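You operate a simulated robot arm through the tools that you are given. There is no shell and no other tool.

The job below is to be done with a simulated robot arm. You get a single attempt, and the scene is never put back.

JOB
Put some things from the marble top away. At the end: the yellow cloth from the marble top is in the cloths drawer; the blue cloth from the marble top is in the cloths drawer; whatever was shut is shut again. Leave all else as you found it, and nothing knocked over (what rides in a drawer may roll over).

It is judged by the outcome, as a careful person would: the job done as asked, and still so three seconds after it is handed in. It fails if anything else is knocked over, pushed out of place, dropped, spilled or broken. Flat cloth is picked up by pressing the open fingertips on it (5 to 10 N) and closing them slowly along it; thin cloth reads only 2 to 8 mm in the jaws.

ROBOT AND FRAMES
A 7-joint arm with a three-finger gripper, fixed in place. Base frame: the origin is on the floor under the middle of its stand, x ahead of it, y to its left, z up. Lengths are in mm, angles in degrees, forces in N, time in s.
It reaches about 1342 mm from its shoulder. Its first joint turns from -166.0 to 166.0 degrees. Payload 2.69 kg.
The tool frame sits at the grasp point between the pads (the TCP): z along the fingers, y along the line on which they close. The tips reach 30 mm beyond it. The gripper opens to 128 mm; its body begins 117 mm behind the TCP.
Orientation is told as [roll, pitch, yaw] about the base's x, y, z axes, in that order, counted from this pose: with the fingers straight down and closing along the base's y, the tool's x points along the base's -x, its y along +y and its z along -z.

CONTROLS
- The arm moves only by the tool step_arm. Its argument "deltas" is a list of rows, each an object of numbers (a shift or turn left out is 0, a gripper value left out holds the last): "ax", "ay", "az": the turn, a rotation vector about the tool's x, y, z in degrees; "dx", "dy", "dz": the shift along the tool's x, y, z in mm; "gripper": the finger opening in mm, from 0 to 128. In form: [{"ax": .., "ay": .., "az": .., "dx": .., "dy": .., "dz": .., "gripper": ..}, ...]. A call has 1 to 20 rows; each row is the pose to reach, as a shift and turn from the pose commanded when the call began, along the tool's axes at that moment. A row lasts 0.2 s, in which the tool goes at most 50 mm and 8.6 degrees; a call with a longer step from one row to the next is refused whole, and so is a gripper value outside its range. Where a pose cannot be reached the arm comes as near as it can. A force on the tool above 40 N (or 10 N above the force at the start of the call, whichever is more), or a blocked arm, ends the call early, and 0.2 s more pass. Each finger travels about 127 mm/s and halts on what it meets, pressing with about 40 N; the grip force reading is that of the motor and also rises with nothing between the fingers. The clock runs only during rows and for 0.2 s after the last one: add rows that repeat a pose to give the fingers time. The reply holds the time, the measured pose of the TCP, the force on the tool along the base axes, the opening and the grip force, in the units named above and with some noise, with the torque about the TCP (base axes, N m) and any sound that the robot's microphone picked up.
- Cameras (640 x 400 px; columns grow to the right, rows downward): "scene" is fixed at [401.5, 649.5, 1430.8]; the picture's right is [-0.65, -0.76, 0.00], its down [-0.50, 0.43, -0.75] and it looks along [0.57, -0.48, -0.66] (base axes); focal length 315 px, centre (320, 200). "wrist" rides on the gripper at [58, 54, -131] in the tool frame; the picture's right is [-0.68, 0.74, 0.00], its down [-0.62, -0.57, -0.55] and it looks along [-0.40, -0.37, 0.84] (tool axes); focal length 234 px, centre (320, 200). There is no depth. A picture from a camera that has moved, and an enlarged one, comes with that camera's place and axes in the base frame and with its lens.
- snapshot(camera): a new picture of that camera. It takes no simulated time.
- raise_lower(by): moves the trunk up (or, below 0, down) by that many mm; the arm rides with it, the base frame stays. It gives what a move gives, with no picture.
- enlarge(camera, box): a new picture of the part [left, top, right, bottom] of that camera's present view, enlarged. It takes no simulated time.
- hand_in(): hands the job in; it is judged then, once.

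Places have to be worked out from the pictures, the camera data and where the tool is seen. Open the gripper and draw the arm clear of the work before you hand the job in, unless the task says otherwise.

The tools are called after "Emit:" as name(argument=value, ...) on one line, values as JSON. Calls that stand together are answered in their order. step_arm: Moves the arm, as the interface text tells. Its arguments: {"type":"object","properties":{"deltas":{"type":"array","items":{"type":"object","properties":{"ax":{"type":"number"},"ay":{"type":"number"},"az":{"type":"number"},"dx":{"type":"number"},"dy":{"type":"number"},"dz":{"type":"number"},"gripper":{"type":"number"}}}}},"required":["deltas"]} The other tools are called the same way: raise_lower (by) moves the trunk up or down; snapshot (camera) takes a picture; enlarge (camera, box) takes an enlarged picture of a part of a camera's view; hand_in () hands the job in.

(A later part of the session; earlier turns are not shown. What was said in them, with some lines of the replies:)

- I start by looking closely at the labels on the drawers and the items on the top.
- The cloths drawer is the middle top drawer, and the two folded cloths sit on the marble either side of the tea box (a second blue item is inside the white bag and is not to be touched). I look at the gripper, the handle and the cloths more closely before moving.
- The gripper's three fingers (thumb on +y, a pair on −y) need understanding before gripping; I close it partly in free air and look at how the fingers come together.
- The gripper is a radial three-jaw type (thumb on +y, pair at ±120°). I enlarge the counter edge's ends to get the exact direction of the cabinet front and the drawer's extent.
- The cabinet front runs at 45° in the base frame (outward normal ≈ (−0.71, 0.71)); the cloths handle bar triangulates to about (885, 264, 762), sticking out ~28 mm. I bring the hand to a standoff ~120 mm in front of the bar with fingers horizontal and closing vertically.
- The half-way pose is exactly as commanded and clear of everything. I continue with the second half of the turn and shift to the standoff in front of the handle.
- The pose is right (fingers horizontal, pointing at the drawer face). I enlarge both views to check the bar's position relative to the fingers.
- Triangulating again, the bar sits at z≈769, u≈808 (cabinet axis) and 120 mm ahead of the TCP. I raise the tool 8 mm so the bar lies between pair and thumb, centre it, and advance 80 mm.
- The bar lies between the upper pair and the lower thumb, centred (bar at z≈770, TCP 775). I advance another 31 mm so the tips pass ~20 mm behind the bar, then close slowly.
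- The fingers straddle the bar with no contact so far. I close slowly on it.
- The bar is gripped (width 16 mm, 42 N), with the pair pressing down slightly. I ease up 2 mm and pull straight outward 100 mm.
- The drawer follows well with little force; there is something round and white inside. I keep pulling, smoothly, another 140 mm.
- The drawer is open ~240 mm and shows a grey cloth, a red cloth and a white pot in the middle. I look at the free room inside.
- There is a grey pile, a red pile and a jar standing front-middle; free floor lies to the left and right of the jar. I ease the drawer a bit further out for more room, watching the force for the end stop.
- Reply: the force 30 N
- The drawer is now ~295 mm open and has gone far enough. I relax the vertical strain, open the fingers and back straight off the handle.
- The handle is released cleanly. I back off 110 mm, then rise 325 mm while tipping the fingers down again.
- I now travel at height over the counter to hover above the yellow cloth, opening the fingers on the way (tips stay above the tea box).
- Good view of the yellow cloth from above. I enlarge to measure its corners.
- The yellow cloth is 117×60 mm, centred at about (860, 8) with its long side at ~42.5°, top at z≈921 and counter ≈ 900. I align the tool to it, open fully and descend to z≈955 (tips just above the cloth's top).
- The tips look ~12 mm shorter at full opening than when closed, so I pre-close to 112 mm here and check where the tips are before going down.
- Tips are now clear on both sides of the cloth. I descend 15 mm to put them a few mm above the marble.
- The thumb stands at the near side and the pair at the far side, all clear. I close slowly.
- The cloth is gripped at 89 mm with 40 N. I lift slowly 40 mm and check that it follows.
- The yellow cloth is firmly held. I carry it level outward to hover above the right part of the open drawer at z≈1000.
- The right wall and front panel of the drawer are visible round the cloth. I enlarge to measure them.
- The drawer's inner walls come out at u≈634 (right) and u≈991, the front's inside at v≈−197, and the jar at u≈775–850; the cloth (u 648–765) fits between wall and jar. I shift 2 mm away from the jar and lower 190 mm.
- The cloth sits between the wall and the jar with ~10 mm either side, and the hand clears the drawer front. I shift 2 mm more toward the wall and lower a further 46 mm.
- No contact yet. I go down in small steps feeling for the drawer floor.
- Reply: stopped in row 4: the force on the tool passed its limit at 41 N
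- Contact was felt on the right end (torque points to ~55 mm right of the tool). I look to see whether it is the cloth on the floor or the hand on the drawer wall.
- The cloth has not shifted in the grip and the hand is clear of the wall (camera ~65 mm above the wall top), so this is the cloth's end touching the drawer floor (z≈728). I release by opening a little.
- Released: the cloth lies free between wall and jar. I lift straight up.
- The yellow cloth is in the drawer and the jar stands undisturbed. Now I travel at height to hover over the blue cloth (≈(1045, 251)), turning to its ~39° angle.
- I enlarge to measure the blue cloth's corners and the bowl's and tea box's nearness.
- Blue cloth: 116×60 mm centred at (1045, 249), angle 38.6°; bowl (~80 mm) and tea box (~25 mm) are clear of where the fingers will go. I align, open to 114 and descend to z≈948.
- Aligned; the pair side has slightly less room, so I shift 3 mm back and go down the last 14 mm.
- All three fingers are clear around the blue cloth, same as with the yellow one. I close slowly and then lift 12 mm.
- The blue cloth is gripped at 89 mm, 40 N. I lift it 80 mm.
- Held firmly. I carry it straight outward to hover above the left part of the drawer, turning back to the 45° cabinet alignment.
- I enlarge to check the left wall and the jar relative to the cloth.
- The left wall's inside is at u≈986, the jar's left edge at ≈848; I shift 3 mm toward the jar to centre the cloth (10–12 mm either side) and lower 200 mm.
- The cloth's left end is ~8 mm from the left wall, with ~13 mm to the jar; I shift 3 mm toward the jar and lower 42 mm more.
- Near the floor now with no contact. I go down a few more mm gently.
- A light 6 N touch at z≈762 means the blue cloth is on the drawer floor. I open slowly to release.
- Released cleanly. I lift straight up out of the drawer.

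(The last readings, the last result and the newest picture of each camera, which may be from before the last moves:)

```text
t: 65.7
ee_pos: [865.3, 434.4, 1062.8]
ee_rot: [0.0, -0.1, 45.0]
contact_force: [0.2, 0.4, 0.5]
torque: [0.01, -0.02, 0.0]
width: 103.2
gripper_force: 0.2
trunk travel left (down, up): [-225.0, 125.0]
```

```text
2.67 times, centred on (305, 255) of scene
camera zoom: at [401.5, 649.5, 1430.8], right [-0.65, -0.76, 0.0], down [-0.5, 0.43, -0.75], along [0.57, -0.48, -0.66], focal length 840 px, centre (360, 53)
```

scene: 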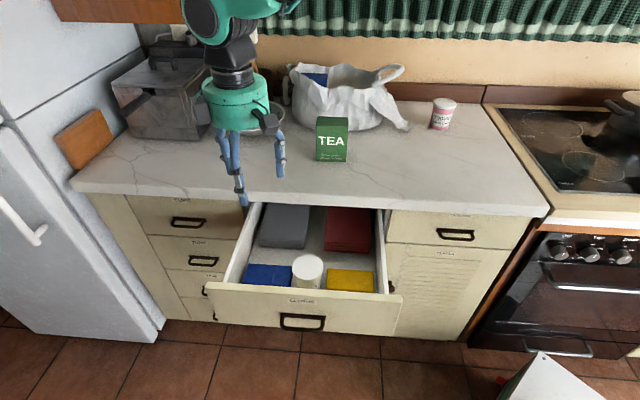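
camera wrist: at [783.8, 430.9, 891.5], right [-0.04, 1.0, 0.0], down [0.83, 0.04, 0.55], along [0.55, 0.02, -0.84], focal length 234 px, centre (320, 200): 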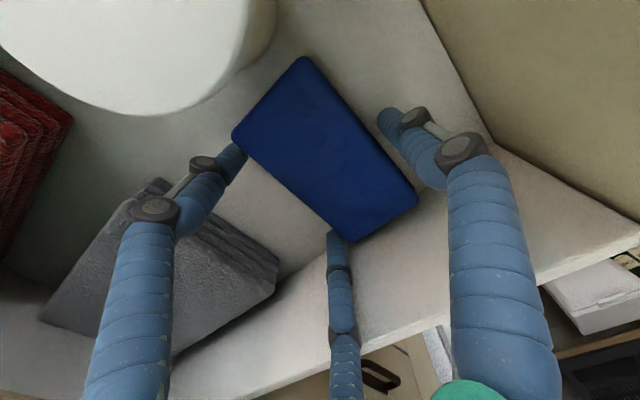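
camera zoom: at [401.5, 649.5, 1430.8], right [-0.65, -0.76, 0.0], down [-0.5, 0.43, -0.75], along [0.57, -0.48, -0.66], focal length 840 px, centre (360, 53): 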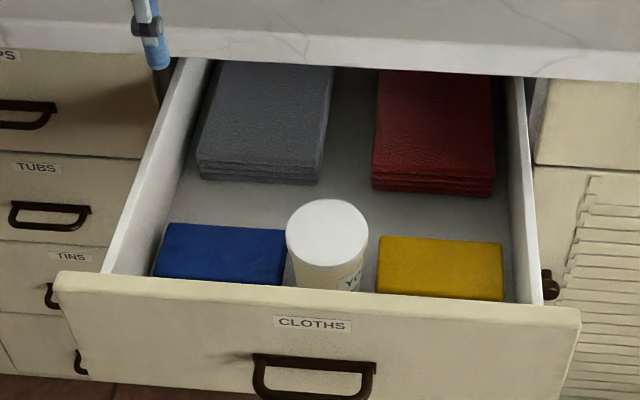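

Both cloths lie in the drawer, the jar still upright. Now I move out in front of the drawer at height, closing the fingers, in preparation for pushing it shut.

Emit:
step_arm(deltas=[{"dx": 11, "dy": 28, "gripper": 10}, {"dx": 22, "dy": 56}, {"dx": 32, "dy": 84}, {"dx": 43, "dy": 112}, {"dx": 54, "dy": 140}, {"dx": 65, "dy": 168}, {"dx": 76, "dy": 196}, {"dx": 86, "dy": 224}, {"dx": 97, "dy": 252}, {"dx": 108, "dy": 280}, {"dx": 108, "dy": 280}])

Emit:
step_arm(deltas=[{"dz": 21.5, "ax": 7.5}, {"dz": 43, "ax": 15}, {"dz": 64.5, "ax": 22.5}, {"dz": 86, "ax": 30}, {"dz": 107.5, "ax": 37.5}, {"dz": 129, "ax": 45}, {"dz": 150.5, "ax": 52.5}, {"dz": 172, "ax": 60}, {"dz": 193.5, "ax": 67.5}, {"dz": 215, "ax": 75}, {"dz": 236.5, "ax": 82.5}, {"dz": 258, "ax": 90}, {"dz": 258, "ax": 90}])

Emit:
snapshot(camera="scene")

Emit:
snapshot(camera="wrist")

```text
t: 68.1
ee_pos: [589.5, 557.8, 1061.0]
ee_rot: [-0.1, -0.1, 45.1]
contact_force: [-0.8, 0.3, -1.0]
torque: [-0.02, -0.03, -0.02]
width: 10.3
gripper_force: 0.1
trunk travel left (down, up): [-225.0, 125.0]
```

```text
t: 70.9
ee_pos: [589.7, 555.5, 802.1]
ee_rot: [-90.0, -0.2, 45.1]
contact_force: [0.6, 0.0, -0.3]
torque: [-0.06, -0.03, -0.04]
width: 9.8
gripper_force: 0.0
trunk travel left (down, up): [-225.0, 125.0]
```

```text
taken
```

scene: 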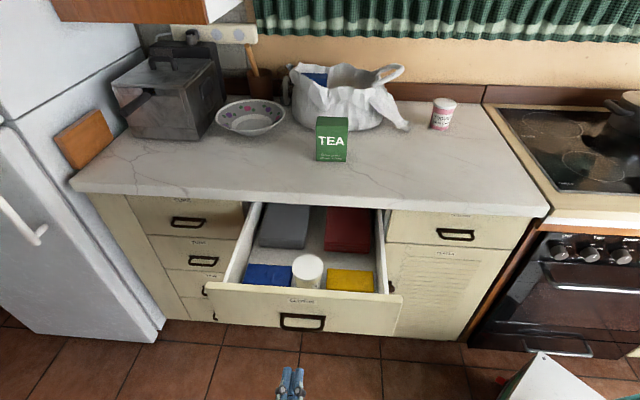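

```text
taken
camera wrist: at [455.4, 607.5, 748.4], right [0.48, 0.48, -0.74], down [0.04, 0.82, 0.57], along [0.88, -0.3, 0.37], focal length 234 px, centre (320, 200)
```

wrist: 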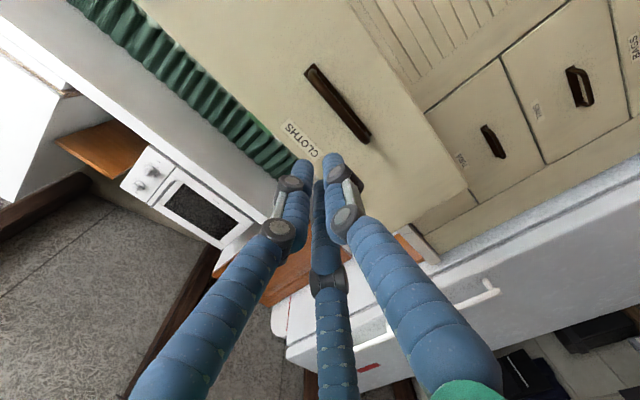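

All in order. I raise 10 mm so the closed fingertips meet the drawer front above the handle, touch gently, and push it in.

Emit:
step_arm(deltas=[{"dy": -4, "dz": 22}, {"dy": -8, "dz": 44}, {"dy": -10, "dz": 66}, {"dy": -10, "dz": 86}, {"dy": -10, "dz": 100}, {"dy": -10, "dz": 108}, {"dy": -10, "dz": 114}, {"dy": -10, "dz": 119}, {"dy": -10, "dz": 124}, {"dy": -10, "dz": 129}, {"dy": -10, "dz": 134}, {"dy": -10, "dz": 139}, {"dy": -10, "dz": 145}, {"dy": -10, "dz": 152}, {"dy": -10, "dz": 160}, {"dy": -10, "dz": 169}, {"dy": -10, "dz": 178}, {"dy": -10, "dz": 187}, {"dy": -10, "dz": 195}, {"dy": -10, "dz": 200}])

Emit:
snapshot(camera="scene")

```text
t: 75.1
ee_pos: [731.4, 414.5, 813.5]
ee_rot: [-90.0, -0.1, 45.1]
contact_force: [0.1, -0.2, -0.5]
torque: [-0.03, 0.0, 0.0]
width: 10.0
gripper_force: 0.0
trunk travel left (down, up): [-225.0, 125.0]
```

```text
taken
```

scene: 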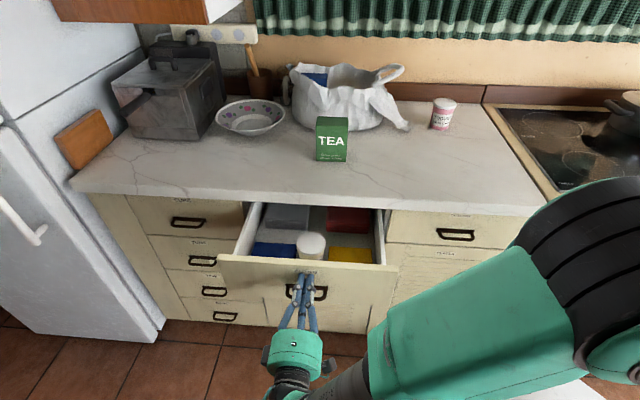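

The drawer is sliding in smoothly. I keep pushing 160 mm more.

Emit:
step_arm(deltas=[{"dz": 4}, {"dz": 10}, {"dz": 18}, {"dz": 27}, {"dz": 36}, {"dz": 45}, {"dz": 54}, {"dz": 63}, {"dz": 72}, {"dz": 81}, {"dz": 90}, {"dz": 99}, {"dz": 108}, {"dz": 117}, {"dz": 126}, {"dz": 135}, {"dz": 143}, {"dz": 150}, {"dz": 156}, {"dz": 160}])

Emit:
snapshot(camera="scene")

```text
t: 79.3
ee_pos: [846.3, 302.1, 811.7]
ee_rot: [-90.1, -0.1, 45.2]
contact_force: [-0.4, 0.6, 0.0]
torque: [-0.01, 0.01, -0.02]
width: 9.8
gripper_force: 0.0
trunk travel left (down, up): [-225.0, 125.0]
```

```text
taken
```

scene: 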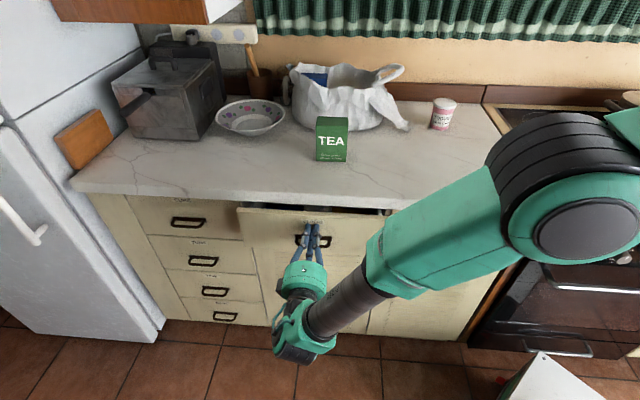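

About 55–60 mm remain. I push on slowly until the drawer meets its stop.

Emit:
step_arm(deltas=[{"dz": 4}, {"dz": 9}, {"dz": 14}, {"dz": 19}, {"dz": 24}, {"dz": 29}, {"dz": 34}, {"dz": 39}, {"dz": 43}, {"dz": 47}, {"dz": 50}, {"dz": 53}, {"dz": 55}, {"dz": 57}, {"dz": 59}, {"dz": 60}, {"dz": 61}, {"dz": 62}, {"dz": 63}, {"dz": 64}])

Emit:
enlarge(camera="scene", box=[220, 180, 420, 290])

```text
t: 83.1
ee_pos: [886.2, 260.6, 810.7]
ee_rot: [-90.1, 0.0, 45.2]
contact_force: [-8.0, 4.8, 1.5]
torque: [-0.01, 0.01, -0.13]
width: 9.7
gripper_force: 0.0
trunk travel left (down, up): [-225.0, 125.0]
stopped in row 18: the force on the tool passed its limit at 44 N (the readings are from after the stop); the commanded pose is now the measured one
```

```text
3.20 times, centred on (320, 235) of scene
camera zoom: at [401.5, 649.5, 1430.8], right [-0.65, -0.76, 0.0], down [-0.5, 0.43, -0.75], along [0.57, -0.48, -0.66], focal length 1008 px, centre (320, 88)
```

zoom: 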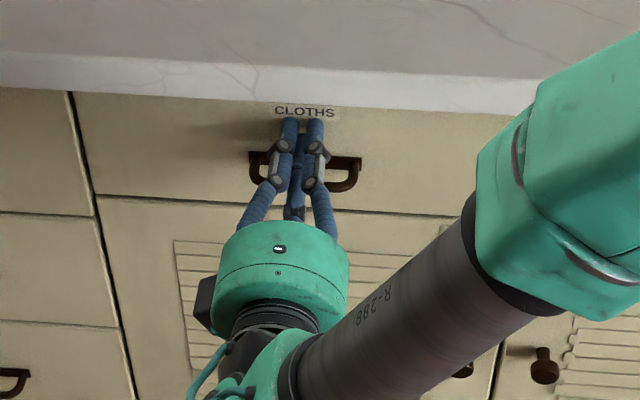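

The drawer hit its stop exactly at the shut position (TCP v≈−442). I back straight off 120 mm and check that it stays shut.

Emit:
step_arm(deltas=[{"dz": -5}, {"dz": -15}, {"dz": -30}, {"dz": -50}, {"dz": -70}, {"dz": -95}, {"dz": -120}, {"dz": -145}, {"dz": -170}, {"dz": -200}])

Emit:
enlarge(camera="scene", box=[270, 195, 370, 255])

Emit:
snapshot(camera="scene")

```text
t: 85.3
ee_pos: [744.3, 402.3, 810.1]
ee_rot: [-90.0, 0.0, 45.2]
contact_force: [-0.1, -0.8, -0.9]
torque: [0.02, 0.01, 0.02]
width: 9.7
gripper_force: 0.1
trunk travel left (down, up): [-225.0, 125.0]
```

```text
6.40 times, centred on (320, 225) of scene
camera zoom: at [401.5, 649.5, 1430.8], right [-0.65, -0.76, 0.0], down [-0.5, 0.43, -0.75], along [0.57, -0.48, -0.66], focal length 2015 px, centre (320, 40)
```

zoom: 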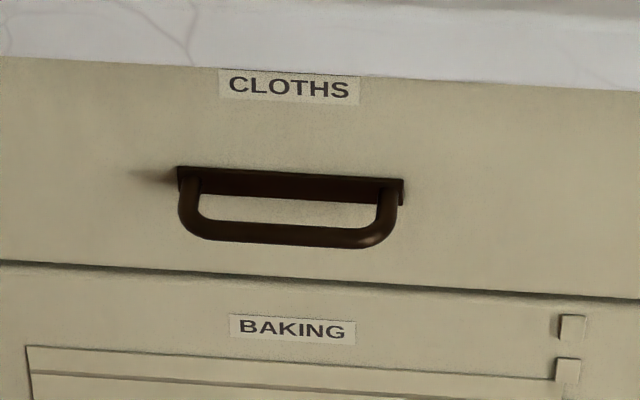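

```text
taken
```

scene: 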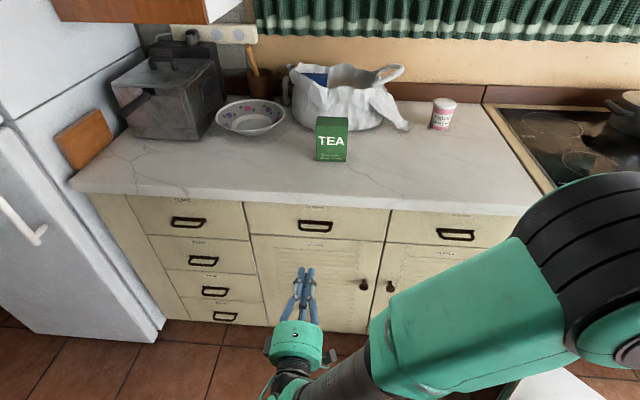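

The front looks identical to the starting picture, so the drawer is fully shut. I back off further, rise and tip the fingers down, opening the gripper, clear of the work.

Emit:
step_arm(deltas=[{"dz": -25}, {"dz": -50}, {"dz": -75}, {"dz": -80, "dy": -25, "ax": -7.5, "gripper": 60}, {"dz": -80, "dy": -50, "ax": -15, "gripper": 90}, {"dz": -80, "dy": -75, "ax": -22.5, "gripper": 128}, {"dz": -80, "dy": -100, "ax": -30}, {"dz": -80, "dy": -125, "ax": -37.5}, {"dz": -80, "dy": -150, "ax": -45}, {"dz": -80, "dy": -175, "ax": -52.5}, {"dz": -80, "dy": -200, "ax": -60}, {"dz": -80, "dy": -230, "ax": -67.5}, {"dz": -80, "dy": -260, "ax": -75}, {"dz": -80, "dy": -290, "ax": -82.5}, {"dz": -80, "dy": -320, "ax": -90}, {"dz": -80, "dy": -350, "ax": -90}])

Emit:
snapshot(camera="scene")

Emit:
snapshot(camera="wrist")

```text
t: 88.7
ee_pos: [687.0, 457.9, 1162.2]
ee_rot: [0.1, 0.0, 45.3]
contact_force: [0.3, 0.9, -0.6]
torque: [0.06, 0.07, 0.01]
width: 128.1
gripper_force: 0.0
trunk travel left (down, up): [-225.0, 125.0]
```

```text
taken
```

scene: 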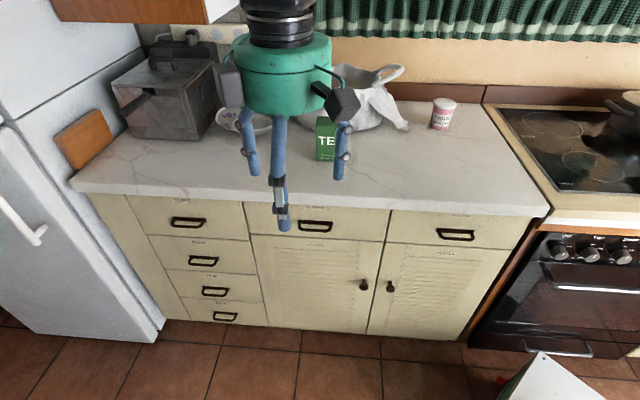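

```text
taken
camera wrist: at [607.0, 453.9, 1292.5], right [-0.05, 1.0, 0.0], down [0.84, 0.04, 0.55], along [0.55, 0.03, -0.84], focal length 234 px, centre (320, 200)
```

wrist: 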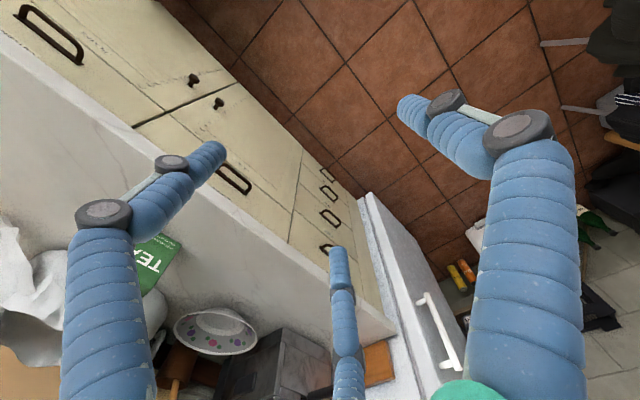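

Everything on the counter stands as before and the drawer is shut. I return the arm to about its starting pose, well clear, and take a last look.

Emit:
step_arm(deltas=[{"dx": 26.7, "dy": -16.6, "dz": -4, "az": 4.5}, {"dx": 53.3, "dy": -33.2, "dz": -8, "az": 9}, {"dx": 80, "dy": -49.9, "dz": -12, "az": 13.5}, {"dx": 106.6, "dy": -66.5, "dz": -16, "az": 18}, {"dx": 133.3, "dy": -83.1, "dz": -20, "az": 22.5}, {"dx": 160, "dy": -99.7, "dz": -24, "az": 27}, {"dx": 186.6, "dy": -116.3, "dz": -28, "az": 31.5}, {"dx": 213.3, "dy": -133, "dz": -32, "az": 36}, {"dx": 240, "dy": -149.6, "dz": -36, "az": 40.5}, {"dx": 266.6, "dy": -166.2, "dz": -40, "az": 45}, {"dx": 266.6, "dy": -166.2, "dz": -40, "az": 45}])

Emit:
snapshot(camera="scene")

Emit:
enlarge(camera="scene", box=[220, 60, 460, 250])

```text
t: 91.1
ee_pos: [618.5, 149.5, 1198.6]
ee_rot: [-0.1, 0.0, 0.1]
contact_force: [-0.4, -0.4, -0.4]
torque: [0.05, -0.04, -0.02]
width: 127.8
gripper_force: 0.0
trunk travel left (down, up): [-225.0, 125.0]
```

```text
taken
```

scene: 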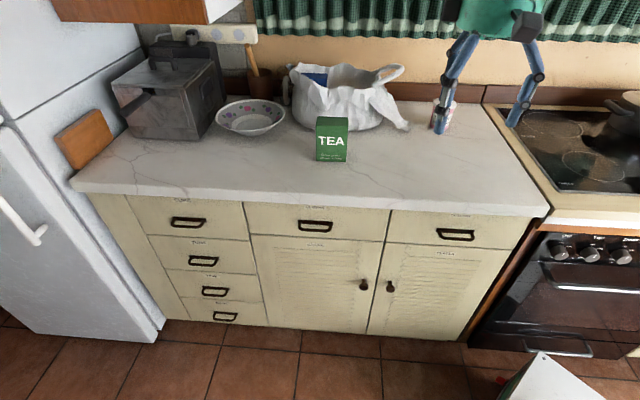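

```text
2.11 times, centred on (340, 155) of scene
camera zoom: at [401.5, 649.5, 1430.8], right [-0.65, -0.76, 0.0], down [-0.5, 0.43, -0.75], along [0.57, -0.48, -0.66], focal length 663 px, centre (278, 295)
```

zoom: 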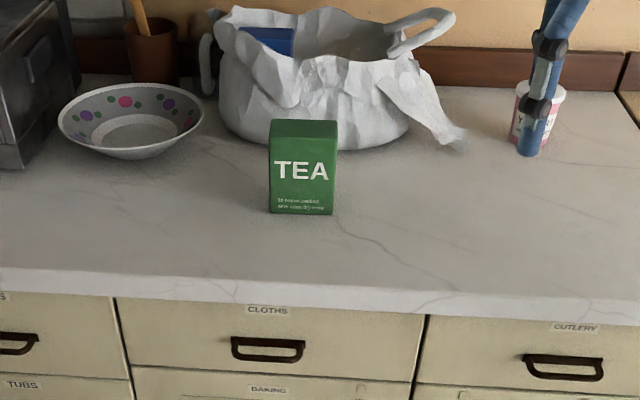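

The scene matches the start except that both cloths are gone from the marble and now lie in the shut cloths drawer. The tea box, bag, bowl and pots are in place, and the arm is clear with the gripper open, so I hand in.

Emit:
hand_in()

```text
The job is handed in.
```

The yellow cloth and the blue cloth are both in the cloths drawer, and the drawer is shut again. I have handed the job in; no verdict has come back yet.

- **Drawer:** the yellow cloth lies flat on the right and the blue one on the left, either side of the jar that was already in there. The jar was upright and in place when I last saw it, before the last few centimetres of closing. The grey and red piles were not touched.
- **Closing:** I pushed the drawer in until it met its stop. Its front then looked the same as in the first picture.
- **Marble top:** the tea box, bowl, yogurt pot and white bag are where they were. I left the other blue item inside the bag alone.
- **Arm:** it is back near its starting pose, clear of the work, with the gripper open.
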